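You operate a simulated robot arm through the tools that you are given. There is no shell and no other tool.

Carry out the task below with a simulated robot arm. There is one attempt and no reset: what you move stays moved.

## Task
Start marker two: pull out the red stop, turn the key, switch on power, then the laser.
Fine: in that order, till it shows READY.

Only the result counts: the job must be done as asked and must still hold three seconds after the hand-in. Knocking over, shifting, dropping, spilling or breaking anything else fails it.

## Robot
A 7-joint arm with a fingered hand, fixed in place. Base frame: the origin is on the floor under the middle of its stand, x ahead of it, y to its left, z up. Lengths are in m, angles in rad, forces in N, time in s.
With the tool pointing down near the work surface it reaches from about 0.34 to 0.7 m from the base axis. Its first joint turns from -1.204 to 3.002 rad. Payload 3.4 kg.
Tool frame: the origin (TCP) lies between the finger pads and is the grasp point; the fingertips stand 0.025 m ahead of it; z points along the fingers, y is the line along which they close. The gripper opens to 0.088 m; its body begins 0.029 m behind the TCP. The gripper is a hand of 4 fingers: y runs from the thumb to the fingers, the wrist lies at [-0.013, -0.097, -0.162] in the tool frame.
Orientation is that of the tool frame in the base frame, as a unit quaternion [x, y, z, w]. With the fingers straight down and the wrist toward the robot, the tool's x, y and z point along [0, 1, 0], [1, 0, 0] and [0, 0, -1] of the base frame.

## Interface
- The arm moves only by the tool send_rows. Its argument "steps" is a list of rows, each a list of 2 entries, a list of its own where there are three numbers: the shift along the base's x, y, z in units of 500 mm (1.0 is 500 mm), then the turn, a rotation vector about the base's x, y, z in units of 120 degrees (1.0 is 120 degrees). In form: [[[tx, ty, tz], [ax, ay, az]], ...]. A call has 1 to 20 rows; each row is the pose to reach, as a shift and turn from the pose commanded when the call began. A call with a number of a shift or a turn outside -1 to 1 is refused whole. Each row takes 0.2 s and may step no farther than 0.05 m and 0.15 rad from the row before; otherwise, the whole call is refused. Where a pose cannot be reached the arm comes as near as it can. A force on the tool above 40 N (or 10 N above the force at the start of the call, whichever is more), or a blocked arm, ends the call early, and 0.2 s more pass. In this call time passes only in rows, and 0.2 s behind the last. It gives the time, the measured TCP pose, the force on the tool (base axes), the opening and the grip force at its end, in the units of the frame above (readings bear some noise), with the torque about the TCP (base axes, N m) and any sound that the robot's microphone picked up.
- Cameras (640 x 400 px; columns grow to the right, rows downward): "scene" is fixed at [0.0486, -0.6479, 1.601]; the picture's right is [0.66, -0.75, 0.00], its down [-0.38, -0.33, -0.86] and it looks along [0.65, 0.57, -0.51] (base axes); focal length 315 px, centre (320, 200). "wrist" rides on the gripper at [0.064, -0.083, -0.098] in the tool frame; the picture's right is [-0.62, 0.37, -0.69], its down [-0.71, -0.63, 0.30] and it looks along [-0.32, 0.68, 0.65] (tool axes); focal length 265 px, centre (320, 200). There is no depth. A picture from a camera that has moved, and an enlarged one, comes with that camera's place and axes in the base frame and with its lens.
- camera(camera): a new picture of that camera. No time passes.
- raise_lower(by): slides the trunk up (or, below 0, down) by that many m; the arm rides with it, the base frame stays. It gives what a move gives, with no picture.
- curl_fingers(index, middle, ring, thumb_bend, thumb_turn): sets how far each is bent, from 0 (flat) to 1 (curled in); at 0.3 the hand is open as for a grip, at 0.7 the pads meet at the TCP. One left out holds its place. A second passes; each finger stops where it meets its share of the squeeze, and holds until it gets a number again. It is the only way to open and close the hand. It gives what a move gives, with no picture; readings hold the bend of each and the force on the fingers (four entries, about 0 where the hand has none), thumb and palm. thumb_turn goes from beside the hand (0) to across from the fingers (1), as for a grip.
- zoom(camera, box): a new picture of the part [left, top, right, bottom] of that camera's present view, enlarged. No time passes.
- close_job(): hands the job in; it is judged then, once.

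Nothing tells you positions but the pictures and the camera data. Unless the task says otherwise, let go and move clear before handing in.

The tools are called after ">>>" as a command line: name --argument value ..., lists and objects as JSON in quotes. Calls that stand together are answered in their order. send_rows: Moves the arm, as the interface text tells. Its arguments: {"type":"object","properties":{"steps":{"type":"array","items":{"type":"array"}}},"required":["steps"]} The other tools are called the same way: raise_lower (by) moves the trunk up or down; curl_fingers (index, middle, ring, thumb_bend, thumb_turn) moves the fingers one by one; camera (camera) takes a picture; zoom (camera, box) takes an enlarged picture of a part of a camera's view; close_job () hands the job in.

At the start:

```text
time_s: 0.0
position: [0.5347, -0.1188, 1.1202]
ee_rot: [0.707, 0.707, 0.001, 0.001]
force: [-0.3, 0.1, 0.4]
wrist_torque: [0.02, 0.0, 0.0]
gripper_width: 0.0874
gripper_force: 0.1
shape: jaw
bend: [0.3, 0.3, 0.3, 0.3, 0.98]
finger forces: [0.1, 0.0, 0.1, 0.0, 0.0, 0.0]
trunk travel left (down, up): [-0.775, 0.065]
```

scene: 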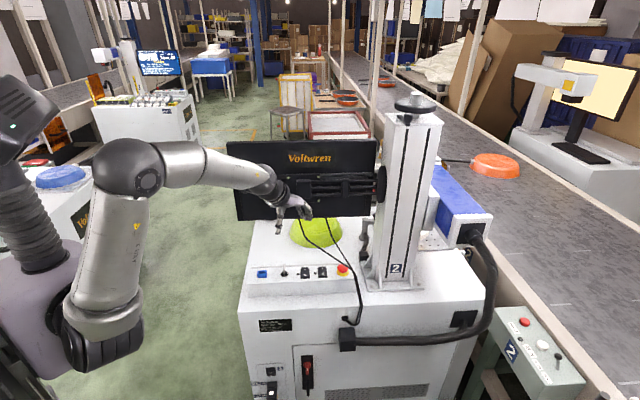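
wrist: 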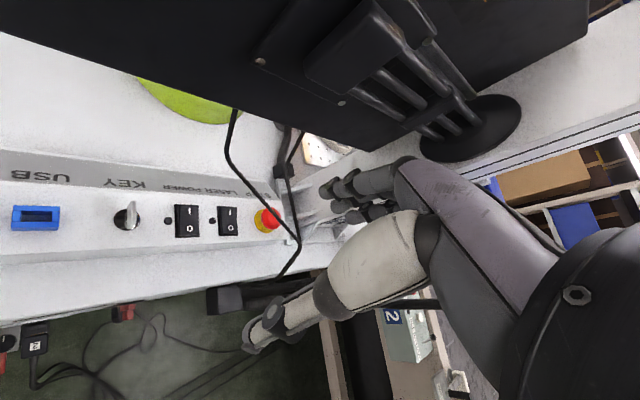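

I see marker 2 in front of the arm with a panel (USB, key, two rockers, red stop), and a second box marked "2" beside the conveyor. I'll zoom in to read the details before moving.

>>> zoom --camera "scene" --box '[230, 240, 390, 340]'

>>> zoom --camera "scene" --box '[480, 290, 640, 390]'

>>> zoom --camera "wrist" --box '[0, 150, 320, 350]'

>>> zoom --camera "scene" --box '[240, 320, 400, 400]'

```text
4.00 times, centred on (310, 290) of scene
camera zoom: at [0.0486, -0.6479, 1.601], right [0.66, -0.75, 0.0], down [-0.38, -0.33, -0.86], along [0.65, 0.57, -0.51], focal length 1260 px, centre (360, -160)
```

zoom: 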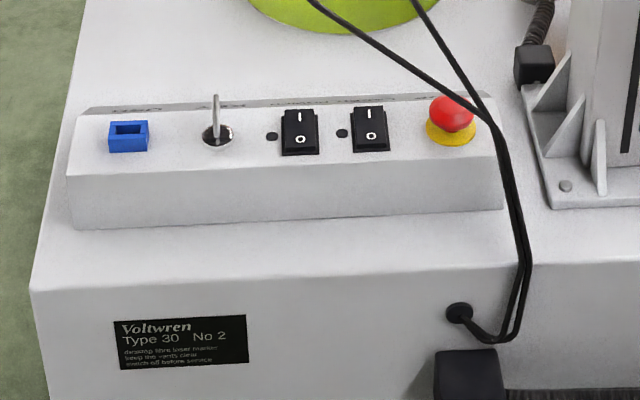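

```text
4.00 times, centred on (560, 340) of scene
camera zoom: at [0.0486, -0.6479, 1.601], right [0.66, -0.75, 0.0], down [-0.38, -0.33, -0.86], along [0.65, 0.57, -0.51], focal length 1260 px, centre (-640, -360)
```

zoom: 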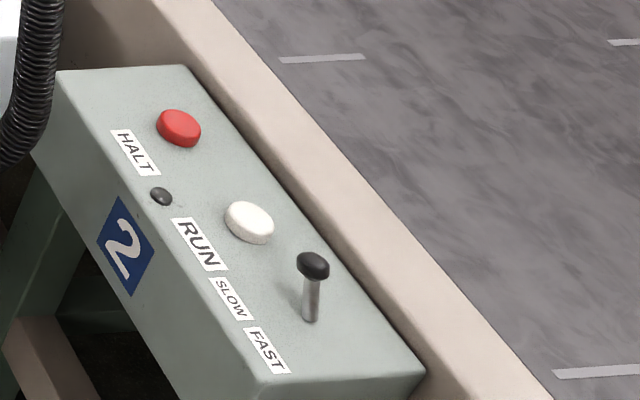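

```text
2.00 times, centred on (160, 250) of wrist
camera zoom: at [0.4519, -0.0542, 1.2186], right [0.37, -0.62, 0.69], down [-0.63, -0.71, -0.3], along [0.68, -0.32, -0.65], focal length 531 px, centre (640, 100)
```

zoom: 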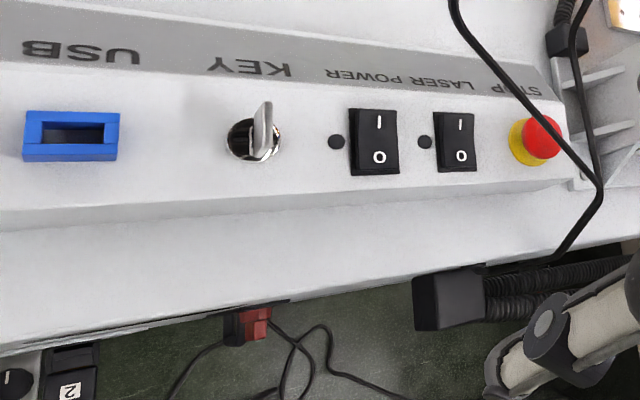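

```text
4.00 times, centred on (320, 360) of scene
camera zoom: at [0.0486, -0.6479, 1.601], right [0.66, -0.75, 0.0], down [-0.38, -0.33, -0.86], along [0.65, 0.57, -0.51], focal length 1260 px, centre (320, -440)
```

zoom: 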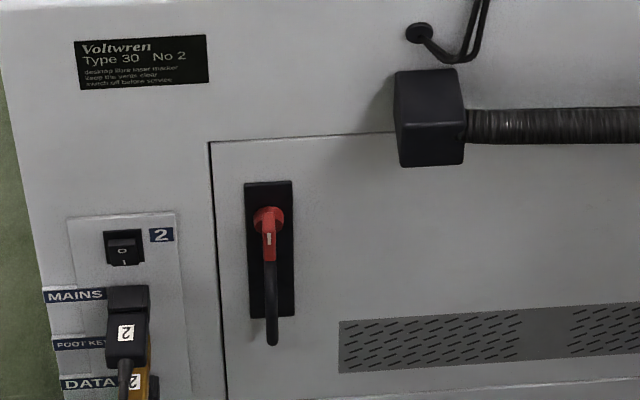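

The machine panel is seen from behind, so its labels are upside down. I'll zoom in closer to read the labels, rockers, mains switch and isolator state.

>>> zoom --camera "wrist" --box '[90, 160, 210, 235]'

>>> zoom --camera "wrist" --box '[160, 165, 300, 253]'

>>> zoom --camera "scene" --box '[245, 255, 365, 330]'

>>> zoom --camera "scene" --box '[250, 350, 330, 400]'

>>> zoom --camera "scene" --box '[220, 130, 400, 250]'

>>> zoom --camera "scene" --box '[80, 20, 240, 140]'

```text
5.33 times, centred on (150, 198) of wrist
camera zoom: at [0.4519, -0.0542, 1.2186], right [0.37, -0.62, 0.69], down [-0.63, -0.71, -0.3], along [0.68, -0.32, -0.65], focal length 1416 px, centre (1227, 213)
```

zoom: 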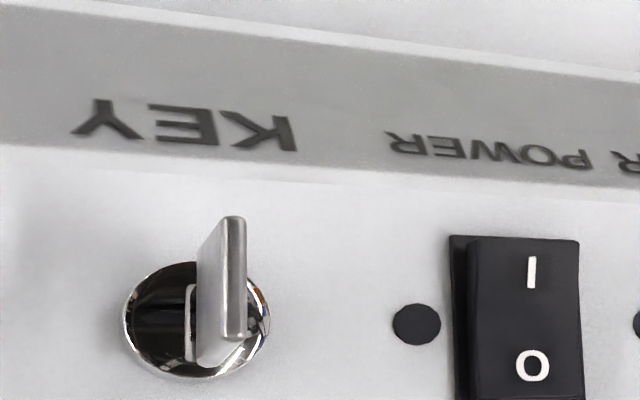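

```text
4.55 times, centred on (230, 209) of wrist
camera zoom: at [0.4519, -0.0542, 1.2186], right [0.37, -0.62, 0.69], down [-0.63, -0.71, -0.3], along [0.68, -0.32, -0.65], focal length 1206 px, centre (729, 159)
```

zoom: 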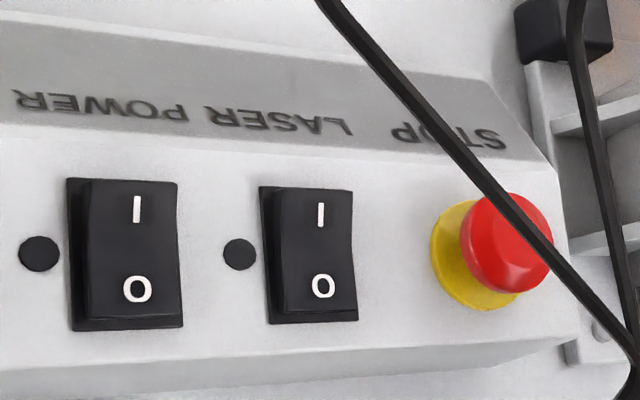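

```text
5.33 times, centred on (305, 292) of scene
camera zoom: at [0.0486, -0.6479, 1.601], right [0.66, -0.75, 0.0], down [-0.38, -0.33, -0.86], along [0.65, 0.57, -0.51], focal length 1680 px, centre (400, -293)
```

zoom: 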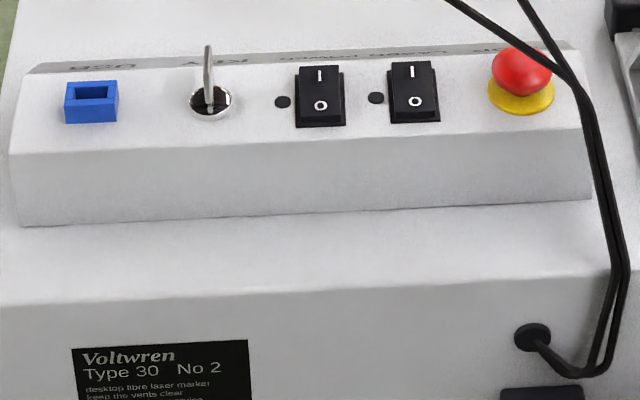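

```text
8.00 times, centred on (290, 375) of scene
camera zoom: at [0.0486, -0.6479, 1.601], right [0.66, -0.75, 0.0], down [-0.38, -0.33, -0.86], along [0.65, 0.57, -0.51], focal length 2521 px, centre (560, -1200)
```

zoom: 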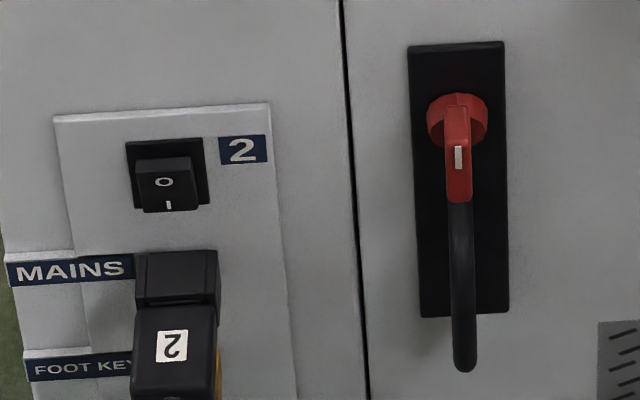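

```text
3.33 times, centred on (310, 190) of scene
camera zoom: at [0.0486, -0.6479, 1.601], right [0.66, -0.75, 0.0], down [-0.38, -0.33, -0.86], along [0.65, 0.57, -0.51], focal length 1050 px, centre (353, 233)
```

zoom: 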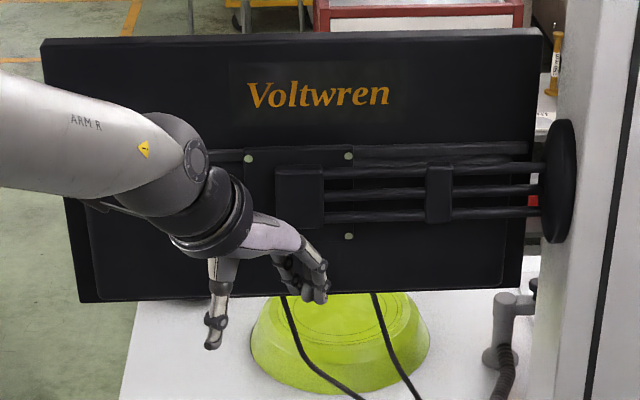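

```text
3.33 times, centred on (160, 80) of scene
camera zoom: at [0.0486, -0.6479, 1.601], right [0.66, -0.75, 0.0], down [-0.38, -0.33, -0.86], along [0.65, 0.57, -0.51], focal length 1050 px, centre (853, 600)
```

zoom: 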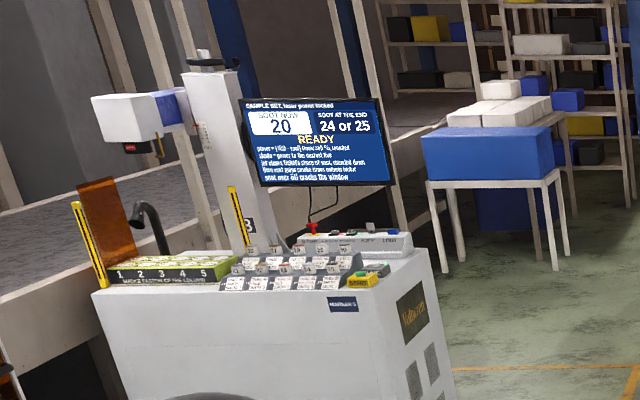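

The controls from left to right are USB, KEY, POWER, LASER and STOP. The panel is turned about 45°, with the key near (0.567,-0.03), the stop near (0.71,-0.17), and z about 0.83–0.85. Cables hang close to the stop, so I'll study those next.

>>> zoom --camera "wrist" --box '[220, 160, 348, 240]'

>>> zoom --camera "wrist" --box '[180, 90, 340, 290]'

>>> zoom --camera "scene" --box '[320, 250, 384, 290]'

>>> zoom --camera "scene" --box '[280, 210, 400, 285]'

>>> zoom --camera "wrist" --box '[320, 130, 480, 230]'

```text
5.00 times, centred on (284, 200) of wrist
camera zoom: at [0.4519, -0.0542, 1.2186], right [0.37, -0.62, 0.69], down [-0.63, -0.71, -0.3], along [0.68, -0.32, -0.65], focal length 1327 px, centre (500, 200)
```

zoom: 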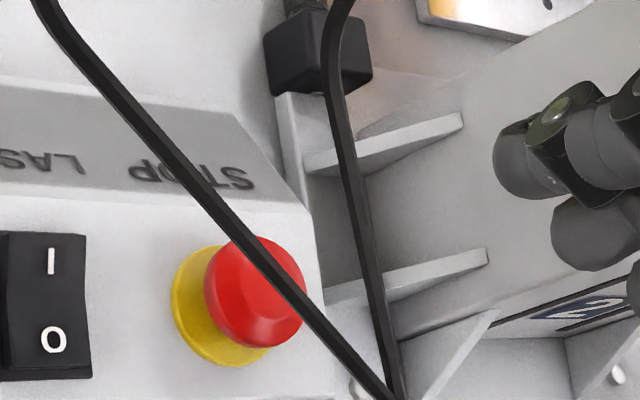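

```text
2.00 times, centred on (260, 190) of wrist
camera zoom: at [0.4519, -0.0542, 1.2186], right [0.37, -0.62, 0.69], down [-0.63, -0.71, -0.3], along [0.68, -0.32, -0.65], focal length 531 px, centre (440, 220)
```

zoom: 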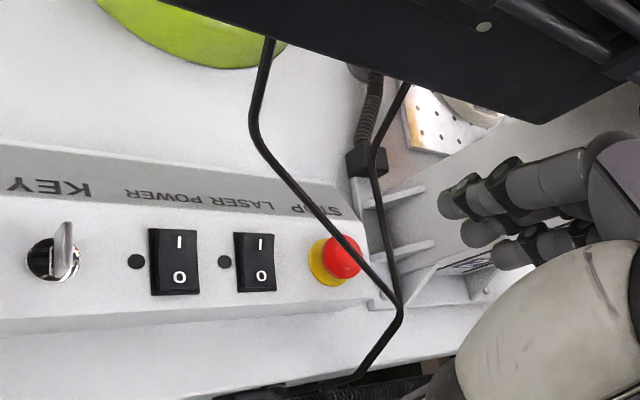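

```text
10.00 times, centred on (352, 270) of scene
camera zoom: at [0.0486, -0.6479, 1.601], right [0.66, -0.75, 0.0], down [-0.38, -0.33, -0.86], along [0.65, 0.57, -0.51], focal length 3151 px, centre (0, -500)
```

zoom: 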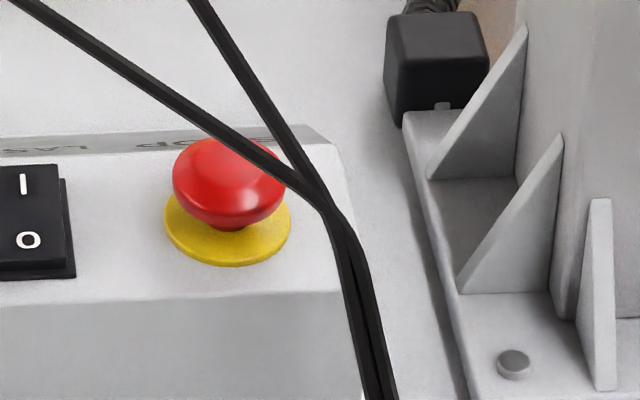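

```text
5.33 times, centred on (340, 248) of scene
camera zoom: at [0.0486, -0.6479, 1.601], right [0.66, -0.75, 0.0], down [-0.38, -0.33, -0.86], along [0.65, 0.57, -0.51], focal length 1680 px, centre (213, -53)
```

zoom: 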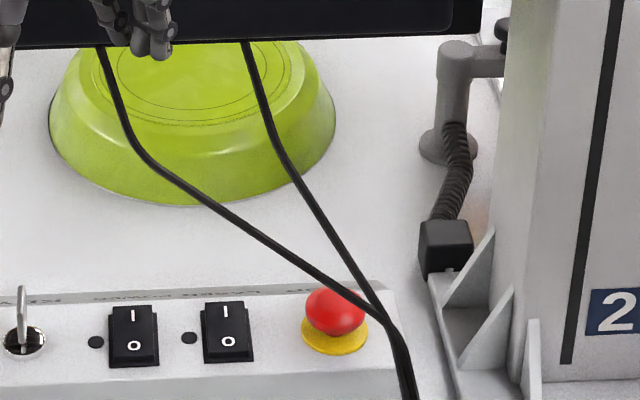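

```text
4.00 times, centred on (400, 180) of wrist
camera zoom: at [0.4519, -0.0542, 1.2186], right [0.37, -0.62, 0.69], down [-0.63, -0.71, -0.3], along [0.68, -0.32, -0.65], focal length 1062 px, centre (0, 280)
```

zoom: 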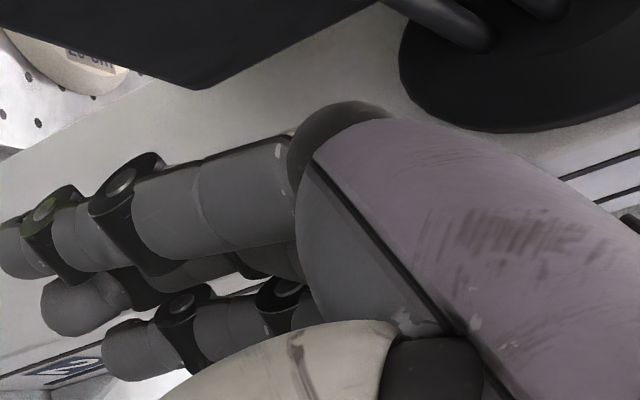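

The two cables cross about 4 cm above the stop, both running roughly along -y. The hand's present orientation (thumb near, fingers far) could straddle them. I'll ease a bit closer to get better views for triangulation.

>>> send_rows --steps '[[[0.02, -0.03, -0.03], [0, 0, 0]], [[0.05, -0.06, -0.06], [0, 0, 0]], [[0.08, -0.09, -0.09], [0, 0, 0]], [[0.1, -0.1, -0.12], [0, 0, 0]]]'

>>> camera --camera "wrist"

>>> camera --camera "scene"

```text
time_s: 1.0
position: [0.5855, -0.1693, 1.0608]
ee_rot: [0.706, 0.708, 0.0, 0.001]
force: [-0.4, -0.4, -0.2]
wrist_torque: [0.02, -0.04, 0.01]
gripper_width: 0.0877
gripper_force: 0.1
shape: jaw
bend: [0.3, 0.3, 0.3, 0.3, 0.98]
finger forces: [0.1, 0.0, 0.1, 0.1, 0.1, 0.0]
trunk travel left (down, up): [-0.775, 0.065]
```

```text
taken
camera wrist: at [0.503, -0.1053, 1.1585], right [0.37, -0.62, 0.69], down [-0.63, -0.72, -0.3], along [0.68, -0.32, -0.65], focal length 265 px, centre (320, 200)
```

wrist: 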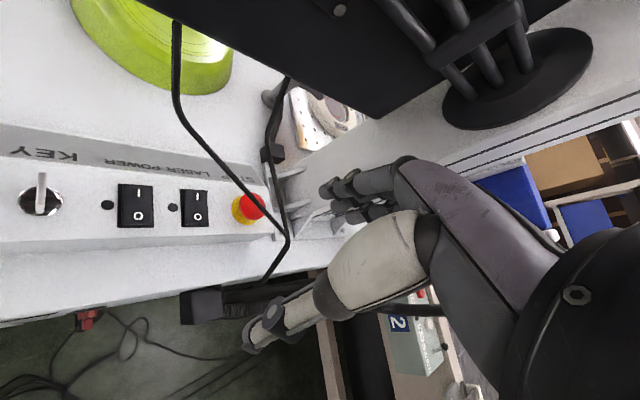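

```text
taken
```

scene: 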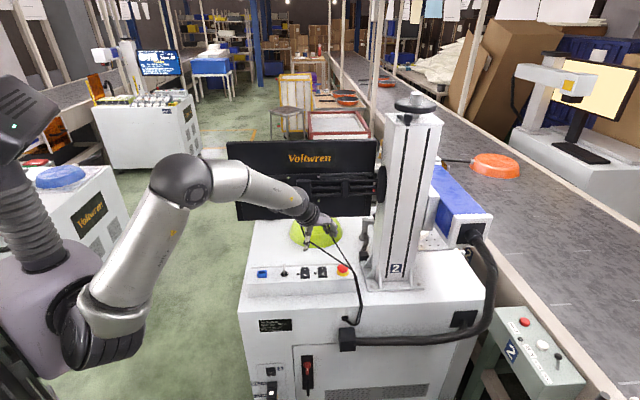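

>>> zoom --camera "wrist" --box '[200, 150, 328, 230]'

>>> zoom --camera "wrist" --box '[0, 150, 160, 250]'

>>> zoom --camera "wrist" --box '[230, 130, 450, 370]'

>>> zoom --camera "scene" --box '[280, 180, 376, 240]'

```text
5.00 times, centred on (264, 190) of wrist
camera zoom: at [0.503, -0.1053, 1.1585], right [0.37, -0.62, 0.69], down [-0.63, -0.72, -0.3], along [0.68, -0.32, -0.65], focal length 1327 px, centre (600, 250)
```

zoom: 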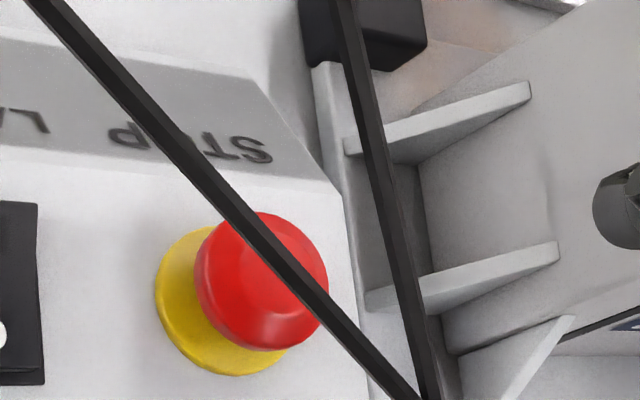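

```text
4.00 times, centred on (80, 200) of wrist
camera zoom: at [0.503, -0.1053, 1.1585], right [0.37, -0.62, 0.69], down [-0.63, -0.72, -0.3], along [0.68, -0.32, -0.65], focal length 1062 px, centre (1280, 200)
```

zoom: 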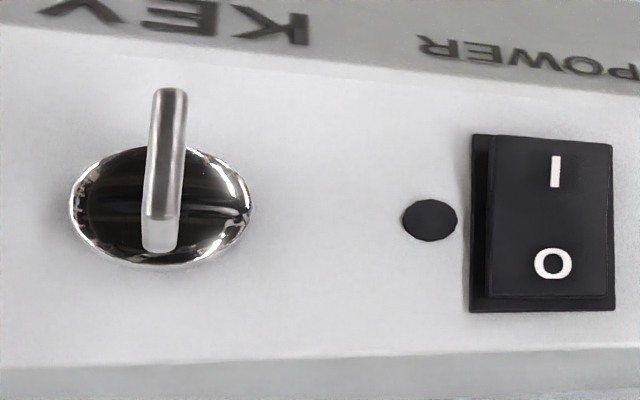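

```text
1.67 times, centred on (340, 250) of wrist
camera zoom: at [0.503, -0.1053, 1.1585], right [0.37, -0.62, 0.69], down [-0.63, -0.72, -0.3], along [0.68, -0.32, -0.65], focal length 442 px, centre (287, 117)
```

zoom: 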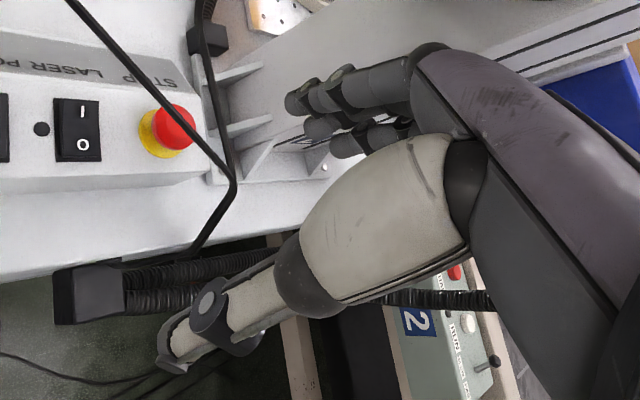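

```text
6.67 times, centred on (328, 210) of scene
camera zoom: at [0.0486, -0.6479, 1.601], right [0.66, -0.75, 0.0], down [-0.38, -0.33, -0.86], along [0.65, 0.57, -0.51], focal length 2101 px, centre (267, 133)
```

zoom: 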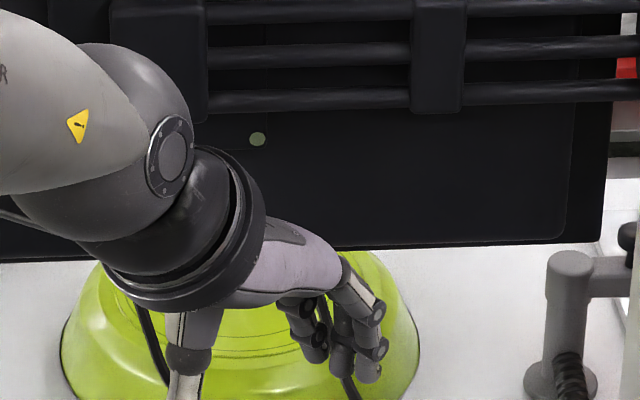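

Triangulation gives the stop cap at about (0.7085,-0.1705,0.857), the panel top near z 0.835, the key at (0.569,-0.030), power at (0.620,-0.079) and laser at (0.660,-0.120). I'll tilt the hand about 22° to match the slope of the cables, then approach from above.

>>> send_rows --steps '[[[0.0, 0.0, -0.02], [0.06, 0, 0]], [[0.02, -0.005, -0.05], [0.12, 0, 0]], [[0.04, -0.01, -0.09], [0.183, 0, 0]], [[0.07, -0.015, -0.13], [0.183, 0, 0]], [[0.1, -0.015, -0.17], [0.183, 0, 0]]]'

>>> camera --camera "wrist"

>>> zoom --camera "scene" --box '[260, 180, 420, 300]'

```text
time_s: 2.2
position: [0.6366, -0.176, 0.9741]
ee_rot: [0.694, 0.694, 0.136, -0.136]
force: [-0.6, -0.2, -0.1]
wrist_torque: [-0.03, -0.01, 0.03]
gripper_width: 0.0878
gripper_force: 0.1
shape: jaw
bend: [0.3, 0.3, 0.3, 0.3, 0.98]
finger forces: [0.1, 0.0, 0.0, 0.0, 0.0, 0.0]
trunk travel left (down, up): [-0.775, 0.065]
```

```text
taken
camera wrist: at [0.5526, -0.1532, 1.0901], right [0.37, -0.83, 0.41], down [-0.63, -0.55, -0.55], along [0.68, -0.05, -0.73], focal length 265 px, centre (320, 200)
```

wrist: 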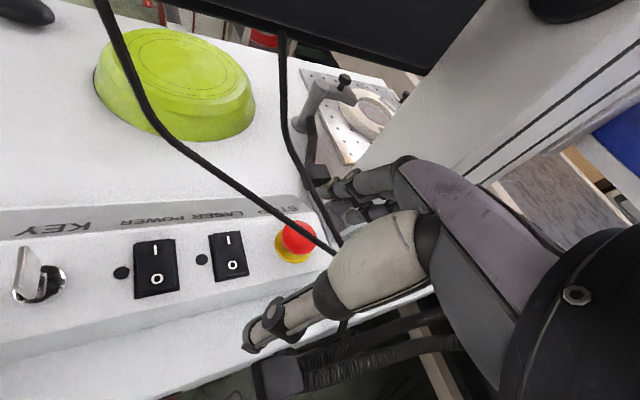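

```text
3.33 times, centred on (340, 240) of scene
camera zoom: at [0.0486, -0.6479, 1.601], right [0.66, -0.75, 0.0], down [-0.38, -0.33, -0.86], along [0.65, 0.57, -0.51], focal length 1050 px, centre (253, 67)
```

zoom: 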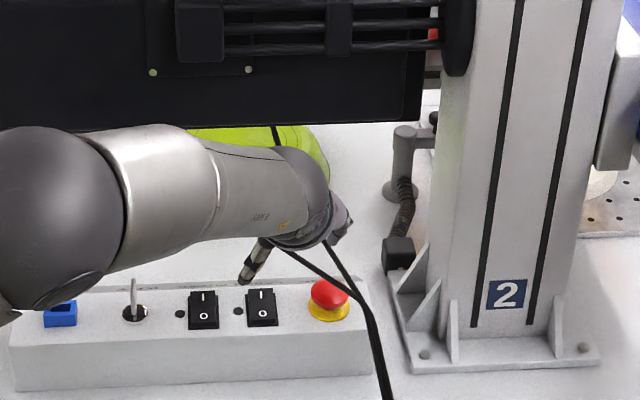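

>>> camera --camera "scene"

>>> zoom --camera "wrist" --box '[230, 150, 390, 370]'

```text
taken
```

scene: 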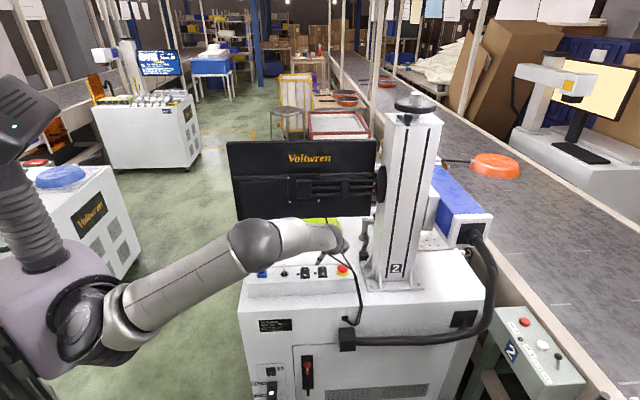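

```text
1.82 times, centred on (310, 260) of wrist
camera zoom: at [0.5526, -0.1532, 1.0901], right [0.37, -0.83, 0.41], down [-0.63, -0.55, -0.55], along [0.68, -0.05, -0.73], focal length 483 px, centre (338, 91)
```

zoom: 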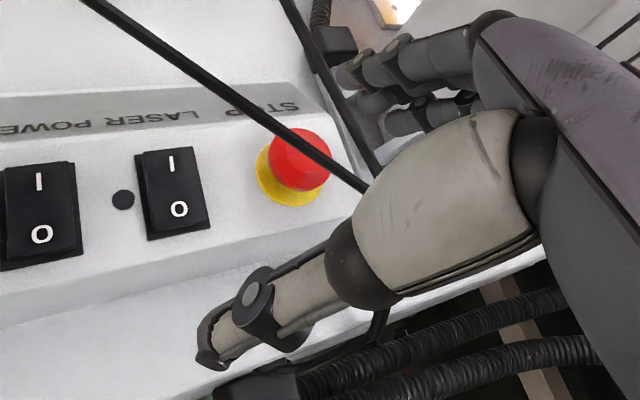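

The hand is tilted and just short of the cables, and the elbow is well clear. Next I'll move forward over the cables, keeping the fingertips above them.

>>> send_rows --steps '[[[0.05, -0.002, 0.0], [0, 0, 0]], [[0.1, -0.002, -0.005], [0, 0, 0]], [[0.14, -0.002, -0.01], [0, 0, 0]]]'

>>> camera --camera "wrist"

>>> zoom --camera "scene" --box '[280, 200, 400, 290]'

>>> zoom --camera "wrist" --box '[200, 150, 400, 350]'

```text
time_s: 3.0
position: [0.706, -0.1764, 0.9718]
ee_rot: [0.694, 0.695, 0.134, -0.136]
force: [-0.4, 0.4, 0.5]
wrist_torque: [0.0, -0.01, -0.02]
gripper_width: 0.0879
gripper_force: 0.1
shape: jaw
bend: [0.3, 0.3, 0.3, 0.3, 0.98]
finger forces: [0.0, 0.0, 0.0, 0.0, 0.0, 0.1]
trunk travel left (down, up): [-0.775, 0.065]
```

```text
taken
camera wrist: at [0.6222, -0.1545, 1.086], right [0.37, -0.83, 0.41], down [-0.63, -0.55, -0.55], along [0.68, -0.06, -0.73], focal length 265 px, centre (320, 200)
```

wrist: 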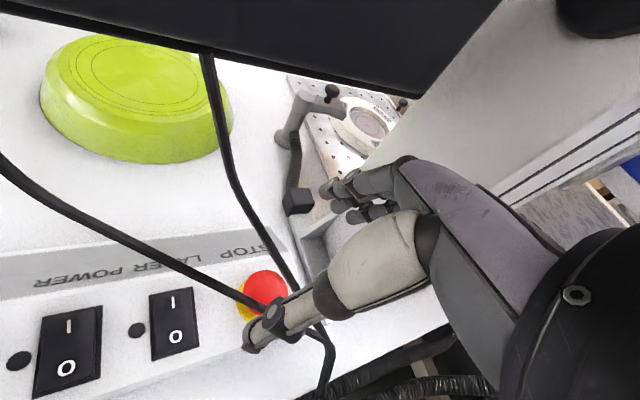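

```text
4.44 times, centred on (340, 245) of scene
camera zoom: at [0.0486, -0.6479, 1.601], right [0.66, -0.75, 0.0], down [-0.38, -0.33, -0.86], along [0.65, 0.57, -0.51], focal length 1400 px, centre (231, 0)
```

zoom: 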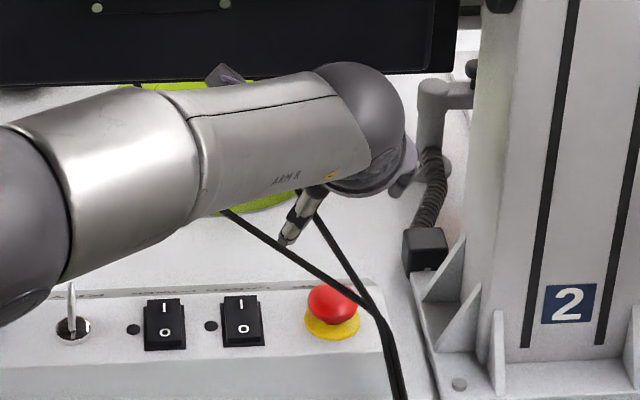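

```text
2.00 times, centred on (300, 250) of wrist
camera zoom: at [0.6222, -0.1545, 1.086], right [0.37, -0.83, 0.41], down [-0.63, -0.55, -0.55], along [0.68, -0.06, -0.73], focal length 531 px, centre (360, 100)
```

zoom: 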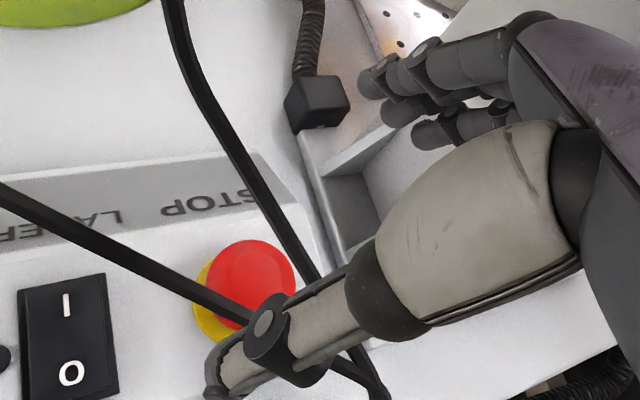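

The cap position checks out within 2 mm, and the cables sit at z≈0.906 and 0.917 above it, between the open thumb and fingers. I'll descend partway and check.

>>> send_rows --steps '[[[0.003, 0.0, -0.04], [0, 0, 0]], [[0.005, -0.001, -0.08], [0, 0, 0]], [[0.005, -0.002, -0.12], [0, 0, 0]]]'

>>> camera --camera "wrist"

>>> zoom --camera "scene" --box '[300, 210, 400, 290]'

>>> zoom --camera "wrist" --box '[200, 150, 400, 350]'

```text
time_s: 3.8
position: [0.7074, -0.1776, 0.9114]
ee_rot: [0.694, 0.694, 0.135, -0.135]
force: [0.4, 0.6, 0.2]
wrist_torque: [-0.02, 0.0, 0.01]
gripper_width: 0.0877
gripper_force: 0.1
shape: jaw
bend: [0.3, 0.3, 0.3, 0.3, 0.98]
finger forces: [0.0, 0.1, 0.1, 0.0, 0.0, 0.1]
trunk travel left (down, up): [-0.775, 0.065]
```

```text
taken
camera wrist: at [0.6239, -0.1554, 1.0251], right [0.37, -0.83, 0.41], down [-0.63, -0.55, -0.55], along [0.68, -0.06, -0.73], focal length 265 px, centre (320, 200)
```

wrist: 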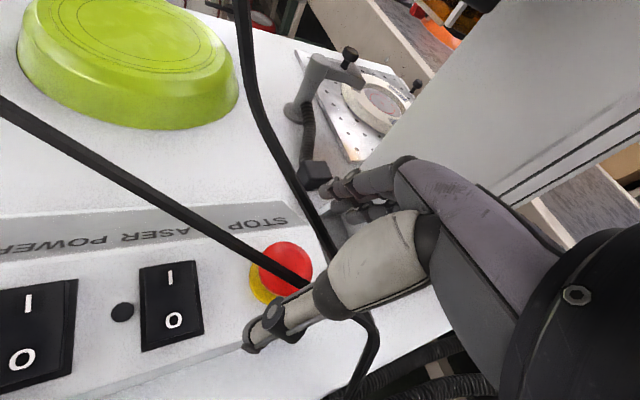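

```text
5.00 times, centred on (350, 250) of scene
camera zoom: at [0.0486, -0.6479, 1.601], right [0.66, -0.75, 0.0], down [-0.38, -0.33, -0.86], along [0.65, 0.57, -0.51], focal length 1576 px, centre (170, -50)
```

zoom: 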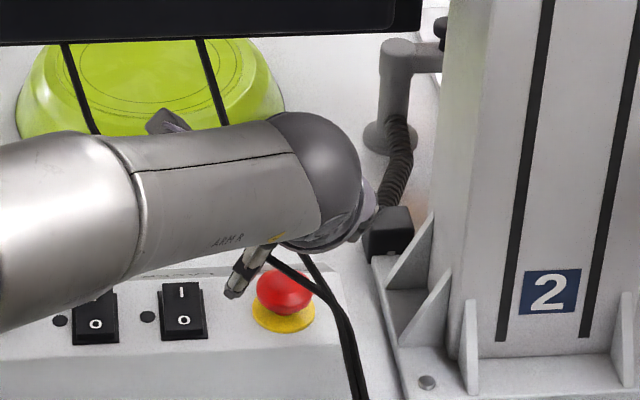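

```text
2.00 times, centred on (300, 250) of wrist
camera zoom: at [0.6239, -0.1554, 1.0251], right [0.37, -0.83, 0.41], down [-0.63, -0.55, -0.55], along [0.68, -0.06, -0.73], focal length 531 px, centre (360, 100)
```

zoom: 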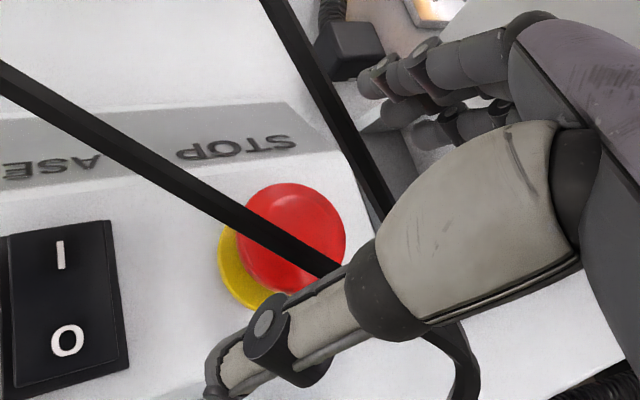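

The cables pass cleanly between thumb and fingers with no contact force. I'll continue down to gripping height.

>>> send_rows --steps '[[[0.001, 0.0, -0.03], [0, 0, 0]], [[0.002, 0.0, -0.06], [0, 0, 0]]]'

>>> zoom --camera "wrist" --box '[200, 150, 400, 350]'

>>> zoom --camera "scene" --box '[300, 210, 400, 290]'

```text
time_s: 4.4
position: [0.7089, -0.1767, 0.8814]
ee_rot: [0.694, 0.694, 0.135, -0.135]
force: [0.6, 0.3, 0.8]
wrist_torque: [-0.01, -0.01, 0.0]
gripper_width: 0.088
gripper_force: 0.0
shape: jaw
bend: [0.3, 0.3, 0.3, 0.3, 0.98]
finger forces: [0.0, 0.0, 0.0, 0.1, 0.1, 0.0]
trunk travel left (down, up): [-0.775, 0.065]
```

```text
2.00 times, centred on (300, 250) of wrist
camera zoom: at [0.6252, -0.1548, 0.995], right [0.37, -0.83, 0.41], down [-0.63, -0.55, -0.55], along [0.68, -0.06, -0.73], focal length 531 px, centre (360, 100)
```

zoom: 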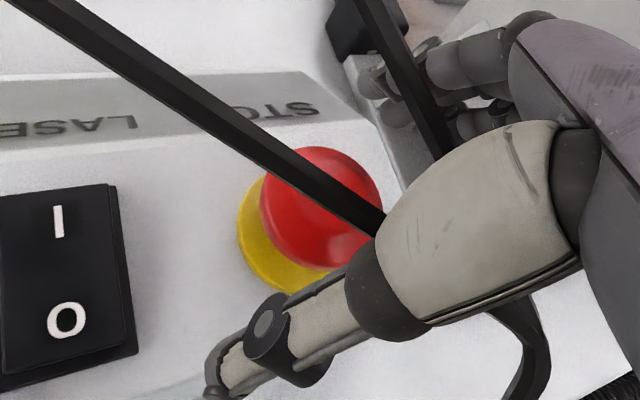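

```text
5.00 times, centred on (350, 250) of scene
camera zoom: at [0.0486, -0.6479, 1.601], right [0.66, -0.75, 0.0], down [-0.38, -0.33, -0.86], along [0.65, 0.57, -0.51], focal length 1576 px, centre (170, -50)
```

zoom: 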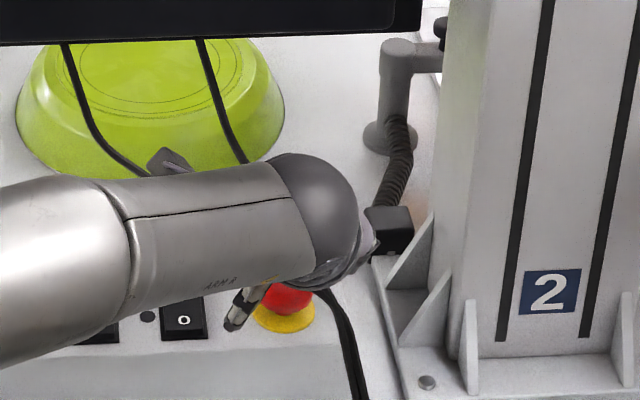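

No contact so far. I'll shift about 1.2 cm toward the robot so the thumb has more room from the near cable when it closes, then lower the last centimetre.

>>> send_rows --steps '[[[-0.012, 0.0, 0.0], [0, 0, 0]], [[-0.024, 0.0, -0.006], [0, 0, 0]], [[-0.024, 0.0, -0.018], [0, 0, 0]]]'

>>> zoom --camera "wrist" --box '[200, 150, 400, 350]'

>>> zoom --camera "scene" --box '[310, 230, 374, 290]'

```text
time_s: 5.2
position: [0.6966, -0.1767, 0.8712]
ee_rot: [0.694, 0.694, 0.135, -0.135]
force: [-0.1, -0.6, -0.4]
wrist_torque: [0.03, 0.0, -0.02]
gripper_width: 0.0878
gripper_force: 0.1
shape: jaw
bend: [0.3, 0.3, 0.3, 0.3, 0.98]
finger forces: [0.0, 0.0, 0.0, 0.1, 0.0, 0.0]
trunk travel left (down, up): [-0.775, 0.065]
```

```text
2.00 times, centred on (300, 250) of wrist
camera zoom: at [0.6132, -0.1545, 0.9862], right [0.37, -0.83, 0.41], down [-0.63, -0.55, -0.55], along [0.68, -0.06, -0.73], focal length 531 px, centre (360, 100)
```

zoom: 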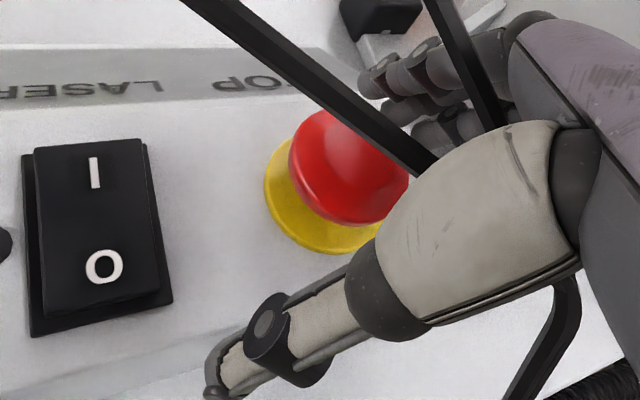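

```text
6.67 times, centred on (342, 260) of scene
camera zoom: at [0.0486, -0.6479, 1.601], right [0.66, -0.75, 0.0], down [-0.38, -0.33, -0.86], along [0.65, 0.57, -0.51], focal length 2101 px, centre (173, -200)
```

zoom: 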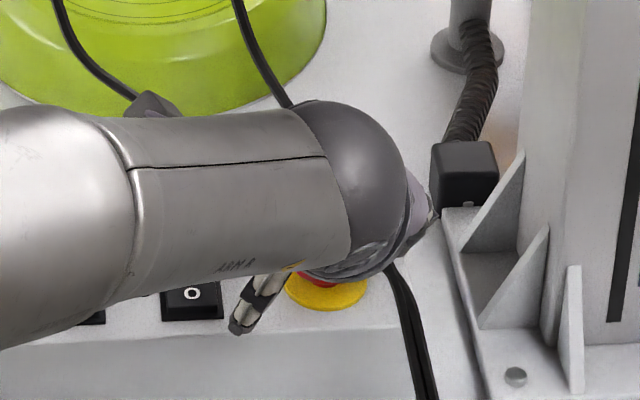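

Force is still near zero and the hand straddles the cap. I'll close the fingers and thumb partway and check clearance.

>>> curl_fingers --index 0.4 --middle 0.4 --ring 0.4 --thumb_bend 0.45

>>> zoom --camera "wrist" --box '[200, 150, 400, 350]'

>>> zoom --camera "scene" --box '[310, 230, 374, 290]'

```text
time_s: 6.2
position: [0.6961, -0.177, 0.8706]
ee_rot: [0.694, 0.694, 0.135, -0.135]
force: [1.6, -0.1, 0.0]
wrist_torque: [-0.01, -0.04, 0.0]
gripper_width: 0.06
gripper_force: 1.0
shape: fingers
bend: [0.39, 0.4, 0.4, 0.45, 0.98]
finger forces: [0.8, 0.2, 0.0, 0.1, 0.0, 0.1]
trunk travel left (down, up): [-0.775, 0.065]
```

```text
2.00 times, centred on (300, 250) of wrist
camera zoom: at [0.6132, -0.1544, 0.9864], right [0.37, -0.83, 0.41], down [-0.63, -0.55, -0.55], along [0.68, -0.06, -0.73], focal length 531 px, centre (360, 100)
```

zoom: 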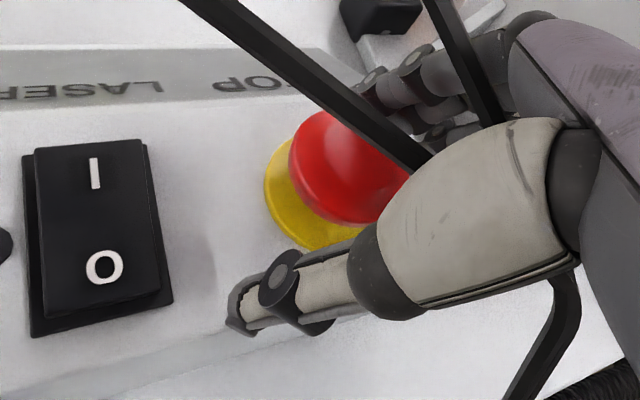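

```text
6.67 times, centred on (342, 260) of scene
camera zoom: at [0.0486, -0.6479, 1.601], right [0.66, -0.75, 0.0], down [-0.38, -0.33, -0.86], along [0.65, 0.57, -0.51], focal length 2101 px, centre (173, -200)
```

zoom: 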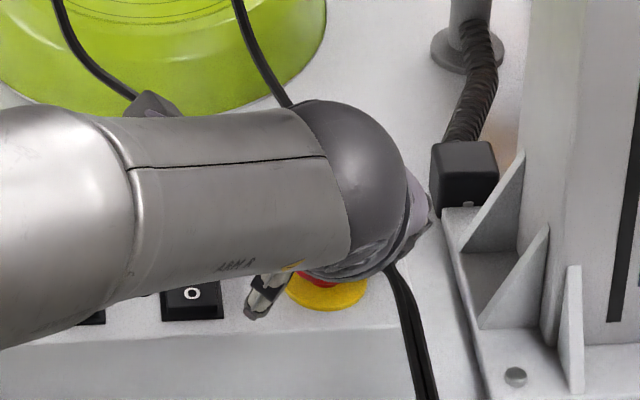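

The index finger is touching the cap's far side. Next I'll bring the thumb in further.

>>> curl_fingers --thumb_bend 0.58

>>> zoom --camera "wrist" --box '[200, 150, 400, 350]'

>>> zoom --camera "scene" --box '[310, 230, 374, 290]'

```text
time_s: 7.2
position: [0.6969, -0.1762, 0.872]
ee_rot: [0.694, 0.694, 0.134, -0.135]
force: [1.6, -0.7, 0.8]
wrist_torque: [0.01, -0.03, -0.02]
gripper_width: 0.0464
gripper_force: 0.1
shape: fingers
bend: [0.39, 0.4, 0.4, 0.57, 0.98]
finger forces: [0.9, 0.2, 0.1, 0.0, 0.0, 0.0]
trunk travel left (down, up): [-0.775, 0.065]
```

```text
2.00 times, centred on (300, 250) of wrist
camera zoom: at [0.6132, -0.1545, 0.9864], right [0.37, -0.83, 0.41], down [-0.63, -0.55, -0.55], along [0.68, -0.06, -0.73], focal length 531 px, centre (360, 100)
```

zoom: 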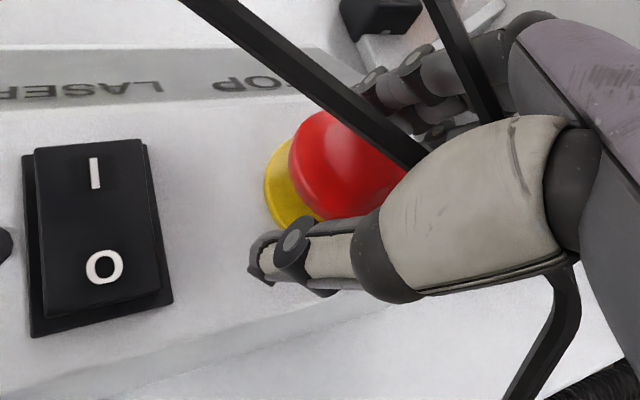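

```text
6.67 times, centred on (342, 260) of scene
camera zoom: at [0.0486, -0.6479, 1.601], right [0.66, -0.75, 0.0], down [-0.38, -0.33, -0.86], along [0.65, 0.57, -0.51], focal length 2101 px, centre (173, -200)
```

zoom: 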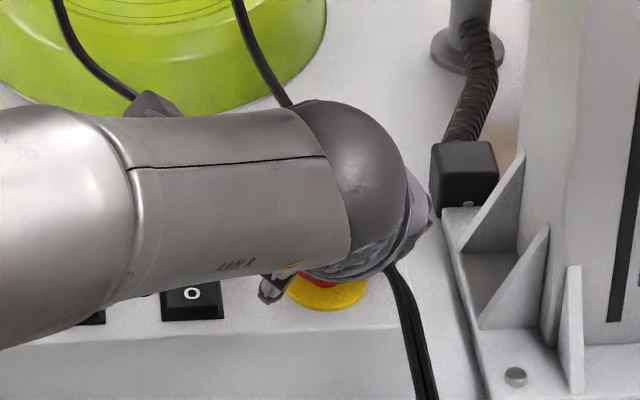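

>>> curl_fingers --thumb_bend 0.68

>>> zoom --camera "wrist" --box '[200, 150, 400, 350]'

```text
time_s: 8.2
position: [0.697, -0.1761, 0.8719]
ee_rot: [0.694, 0.694, 0.135, -0.135]
force: [1.9, -1.0, 0.2]
wrist_torque: [0.02, 0.01, -0.03]
gripper_width: 0.0351
gripper_force: 0.6
shape: fingers
bend: [0.39, 0.4, 0.4, 0.68, 0.98]
finger forces: [0.9, 0.2, 0.1, 0.1, 0.1, 0.0]
trunk travel left (down, up): [-0.775, 0.065]
```

```text
2.00 times, centred on (300, 250) of wrist
camera zoom: at [0.6132, -0.1545, 0.9864], right [0.37, -0.83, 0.41], down [-0.63, -0.55, -0.55], along [0.68, -0.06, -0.73], focal length 531 px, centre (360, 100)
```

zoom: 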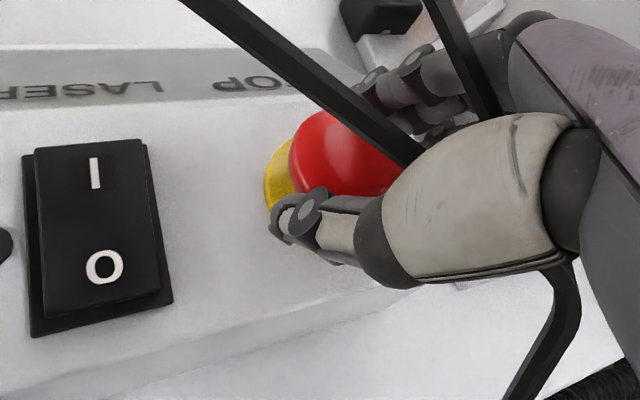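

>>> curl_fingers --index 0.5 --middle 0.5 --ring 0.5 --thumb_bend 0.8

>>> zoom --camera "wrist" --box '[200, 150, 400, 350]'

>>> zoom --camera "scene" --box '[310, 230, 374, 290]'

```text
time_s: 9.2
position: [0.6977, -0.1769, 0.8733]
ee_rot: [0.693, 0.695, 0.134, -0.135]
force: [1.2, -0.2, -1.1]
wrist_torque: [-0.02, -0.08, 0.02]
gripper_width: 0.0309
gripper_force: 10.4
shape: fingers
bend: [0.41, 0.44, 0.5, 0.71, 0.97]
finger forces: [6.4, 4.2, 0.0, 0.0, 10.3, 0.1]
trunk travel left (down, up): [-0.775, 0.065]
```

```text
2.00 times, centred on (300, 250) of wrist
camera zoom: at [0.6134, -0.1545, 0.9862], right [0.37, -0.83, 0.41], down [-0.63, -0.55, -0.55], along [0.68, -0.06, -0.73], focal length 531 px, centre (360, 100)
```

zoom: 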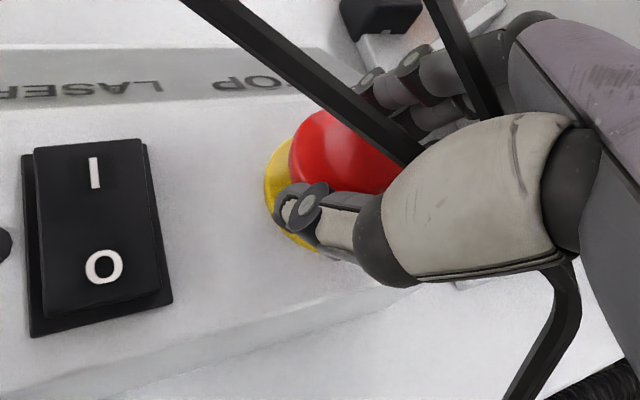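

```text
6.67 times, centred on (342, 260) of scene
camera zoom: at [0.0486, -0.6479, 1.601], right [0.66, -0.75, 0.0], down [-0.38, -0.33, -0.86], along [0.65, 0.57, -0.51], focal length 2101 px, centre (173, -200)
```

zoom: 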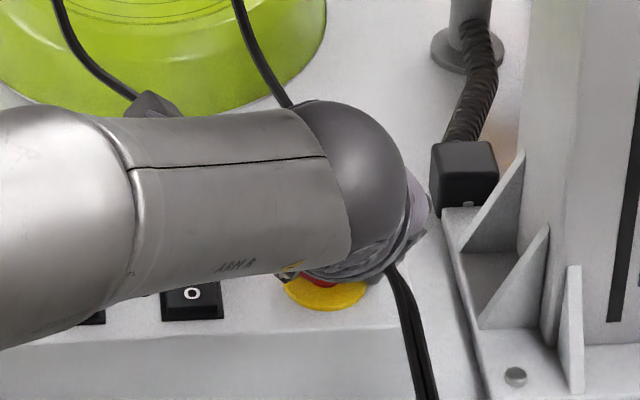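

I have a firm pinch on the cap, with index and middle against the thumb at about 10 N. Now I'll pull straight up gently.

>>> send_rows --steps '[[[0, 0, 0.006], [0, 0, 0]], [[0, 0, 0.012], [0, 0, 0]], [[0, 0, 0.018], [0, 0, 0]]]'

>>> zoom --camera "wrist" --box '[200, 150, 400, 350]'

>>> zoom --camera "scene" --box '[310, 230, 374, 290]'

```text
time_s: 10.0
position: [0.6979, -0.1767, 0.8821]
ee_rot: [0.694, 0.694, 0.136, -0.135]
force: [0.4, -0.5, 3.1]
wrist_torque: [0.05, -0.09, 0.08]
gripper_width: 0.0306
gripper_force: 10.4
shape: fingers
bend: [0.41, 0.45, 0.5, 0.71, 0.97]
finger forces: [7.3, 3.4, 0.1, 0.1, 10.8, 0.1]
trunk travel left (down, up): [-0.775, 0.065]
```

```text
2.00 times, centred on (300, 250) of wrist
camera zoom: at [0.6136, -0.1547, 0.9967], right [0.37, -0.83, 0.41], down [-0.63, -0.55, -0.55], along [0.69, -0.06, -0.73], focal length 531 px, centre (360, 100)
```

zoom: 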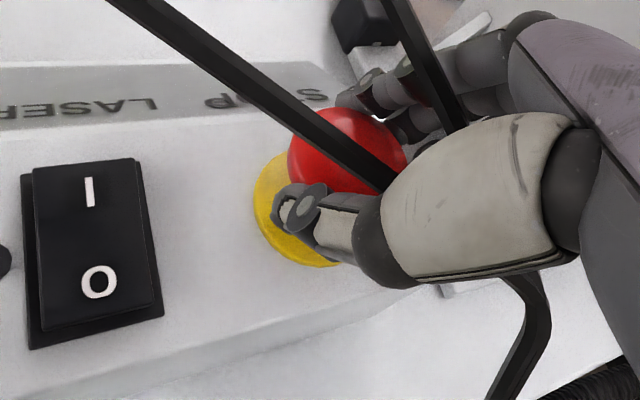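

```text
6.67 times, centred on (342, 260) of scene
camera zoom: at [0.0486, -0.6479, 1.601], right [0.66, -0.75, 0.0], down [-0.38, -0.33, -0.86], along [0.65, 0.57, -0.51], focal length 2101 px, centre (173, -200)
```

zoom: 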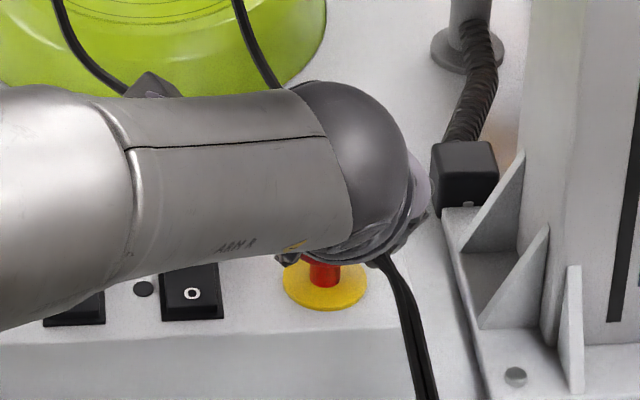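

The cap has come up about 1 cm and the red stem is showing. I'll pull a little more to feel for the end stop.

>>> send_rows --steps '[[[0, 0, 0.005], [0, 0, 0]], [[0, 0, 0.01], [0, 0, 0]]]'

>>> zoom --camera "scene" --box '[310, 230, 374, 290]'

>>> zoom --camera "wrist" --box '[200, 150, 400, 350]'

```text
time_s: 10.6
position: [0.6972, -0.176, 0.8846]
ee_rot: [0.693, 0.695, 0.134, -0.136]
force: [3.5, 1.7, -2.2]
wrist_torque: [0.01, -0.08, 0.06]
gripper_width: 0.0305
gripper_force: 11.2
shape: fingers
bend: [0.41, 0.45, 0.5, 0.71, 0.97]
finger forces: [7.6, 5.1, 0.0, 0.0, 9.5, 0.0]
trunk travel left (down, up): [-0.775, 0.065]
```

```text
6.67 times, centred on (342, 260) of scene
camera zoom: at [0.0486, -0.6479, 1.601], right [0.66, -0.75, 0.0], down [-0.38, -0.33, -0.86], along [0.65, 0.57, -0.51], focal length 2101 px, centre (173, -200)
```

zoom: 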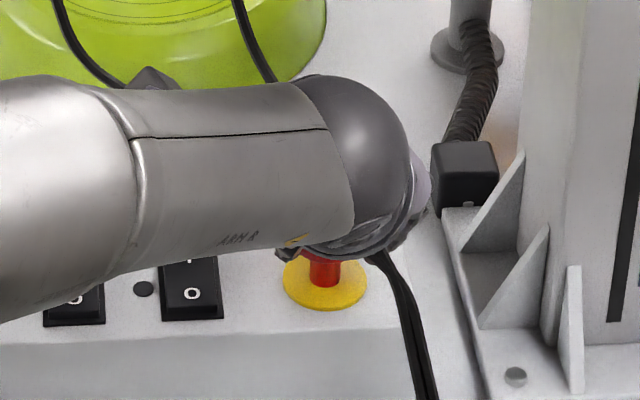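

```text
2.00 times, centred on (300, 250) of wrist
camera zoom: at [0.6134, -0.155, 0.9999], right [0.37, -0.83, 0.41], down [-0.63, -0.55, -0.55], along [0.68, -0.06, -0.73], focal length 531 px, centre (360, 100)
```

zoom: 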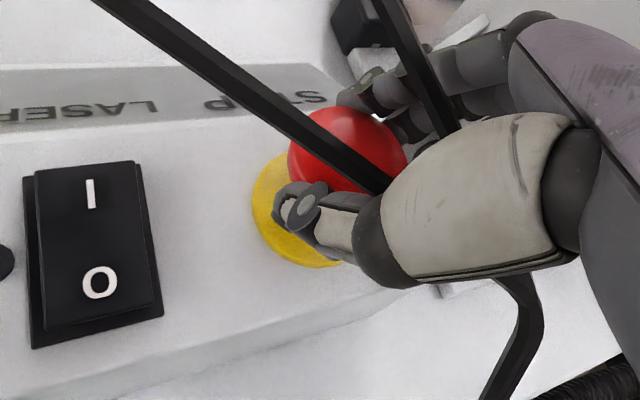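

>>> send_rows --steps '[[[0, 0, 0.004], [0, 0, 0]], [[0, 0, 0.008], [0, 0, 0]]]'

>>> zoom --camera "scene" --box '[310, 230, 374, 290]'

```text
time_s: 11.2
position: [0.6979, -0.1769, 0.8867]
ee_rot: [0.694, 0.695, 0.133, -0.137]
force: [1.4, 2.0, -8.5]
wrist_torque: [-0.04, 0.09, 0.07]
gripper_width: 0.0305
gripper_force: 11.4
shape: fingers
bend: [0.41, 0.45, 0.5, 0.71, 0.97]
finger forces: [6.1, 5.9, 0.0, 0.1, 10.1, 0.0]
trunk travel left (down, up): [-0.775, 0.065]
```

```text
6.67 times, centred on (342, 260) of scene
camera zoom: at [0.0486, -0.6479, 1.601], right [0.66, -0.75, 0.0], down [-0.38, -0.33, -0.86], along [0.65, 0.57, -0.51], focal length 2101 px, centre (173, -200)
```

zoom: 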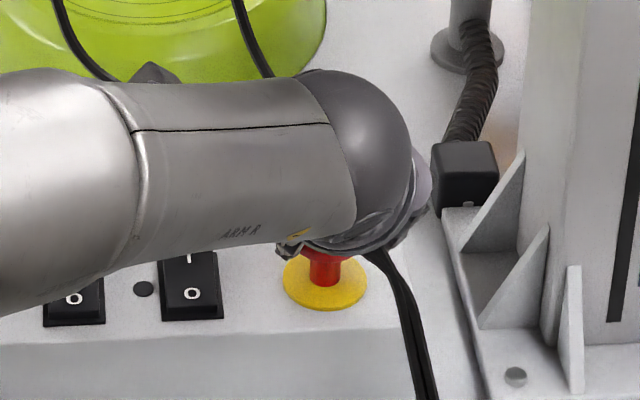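

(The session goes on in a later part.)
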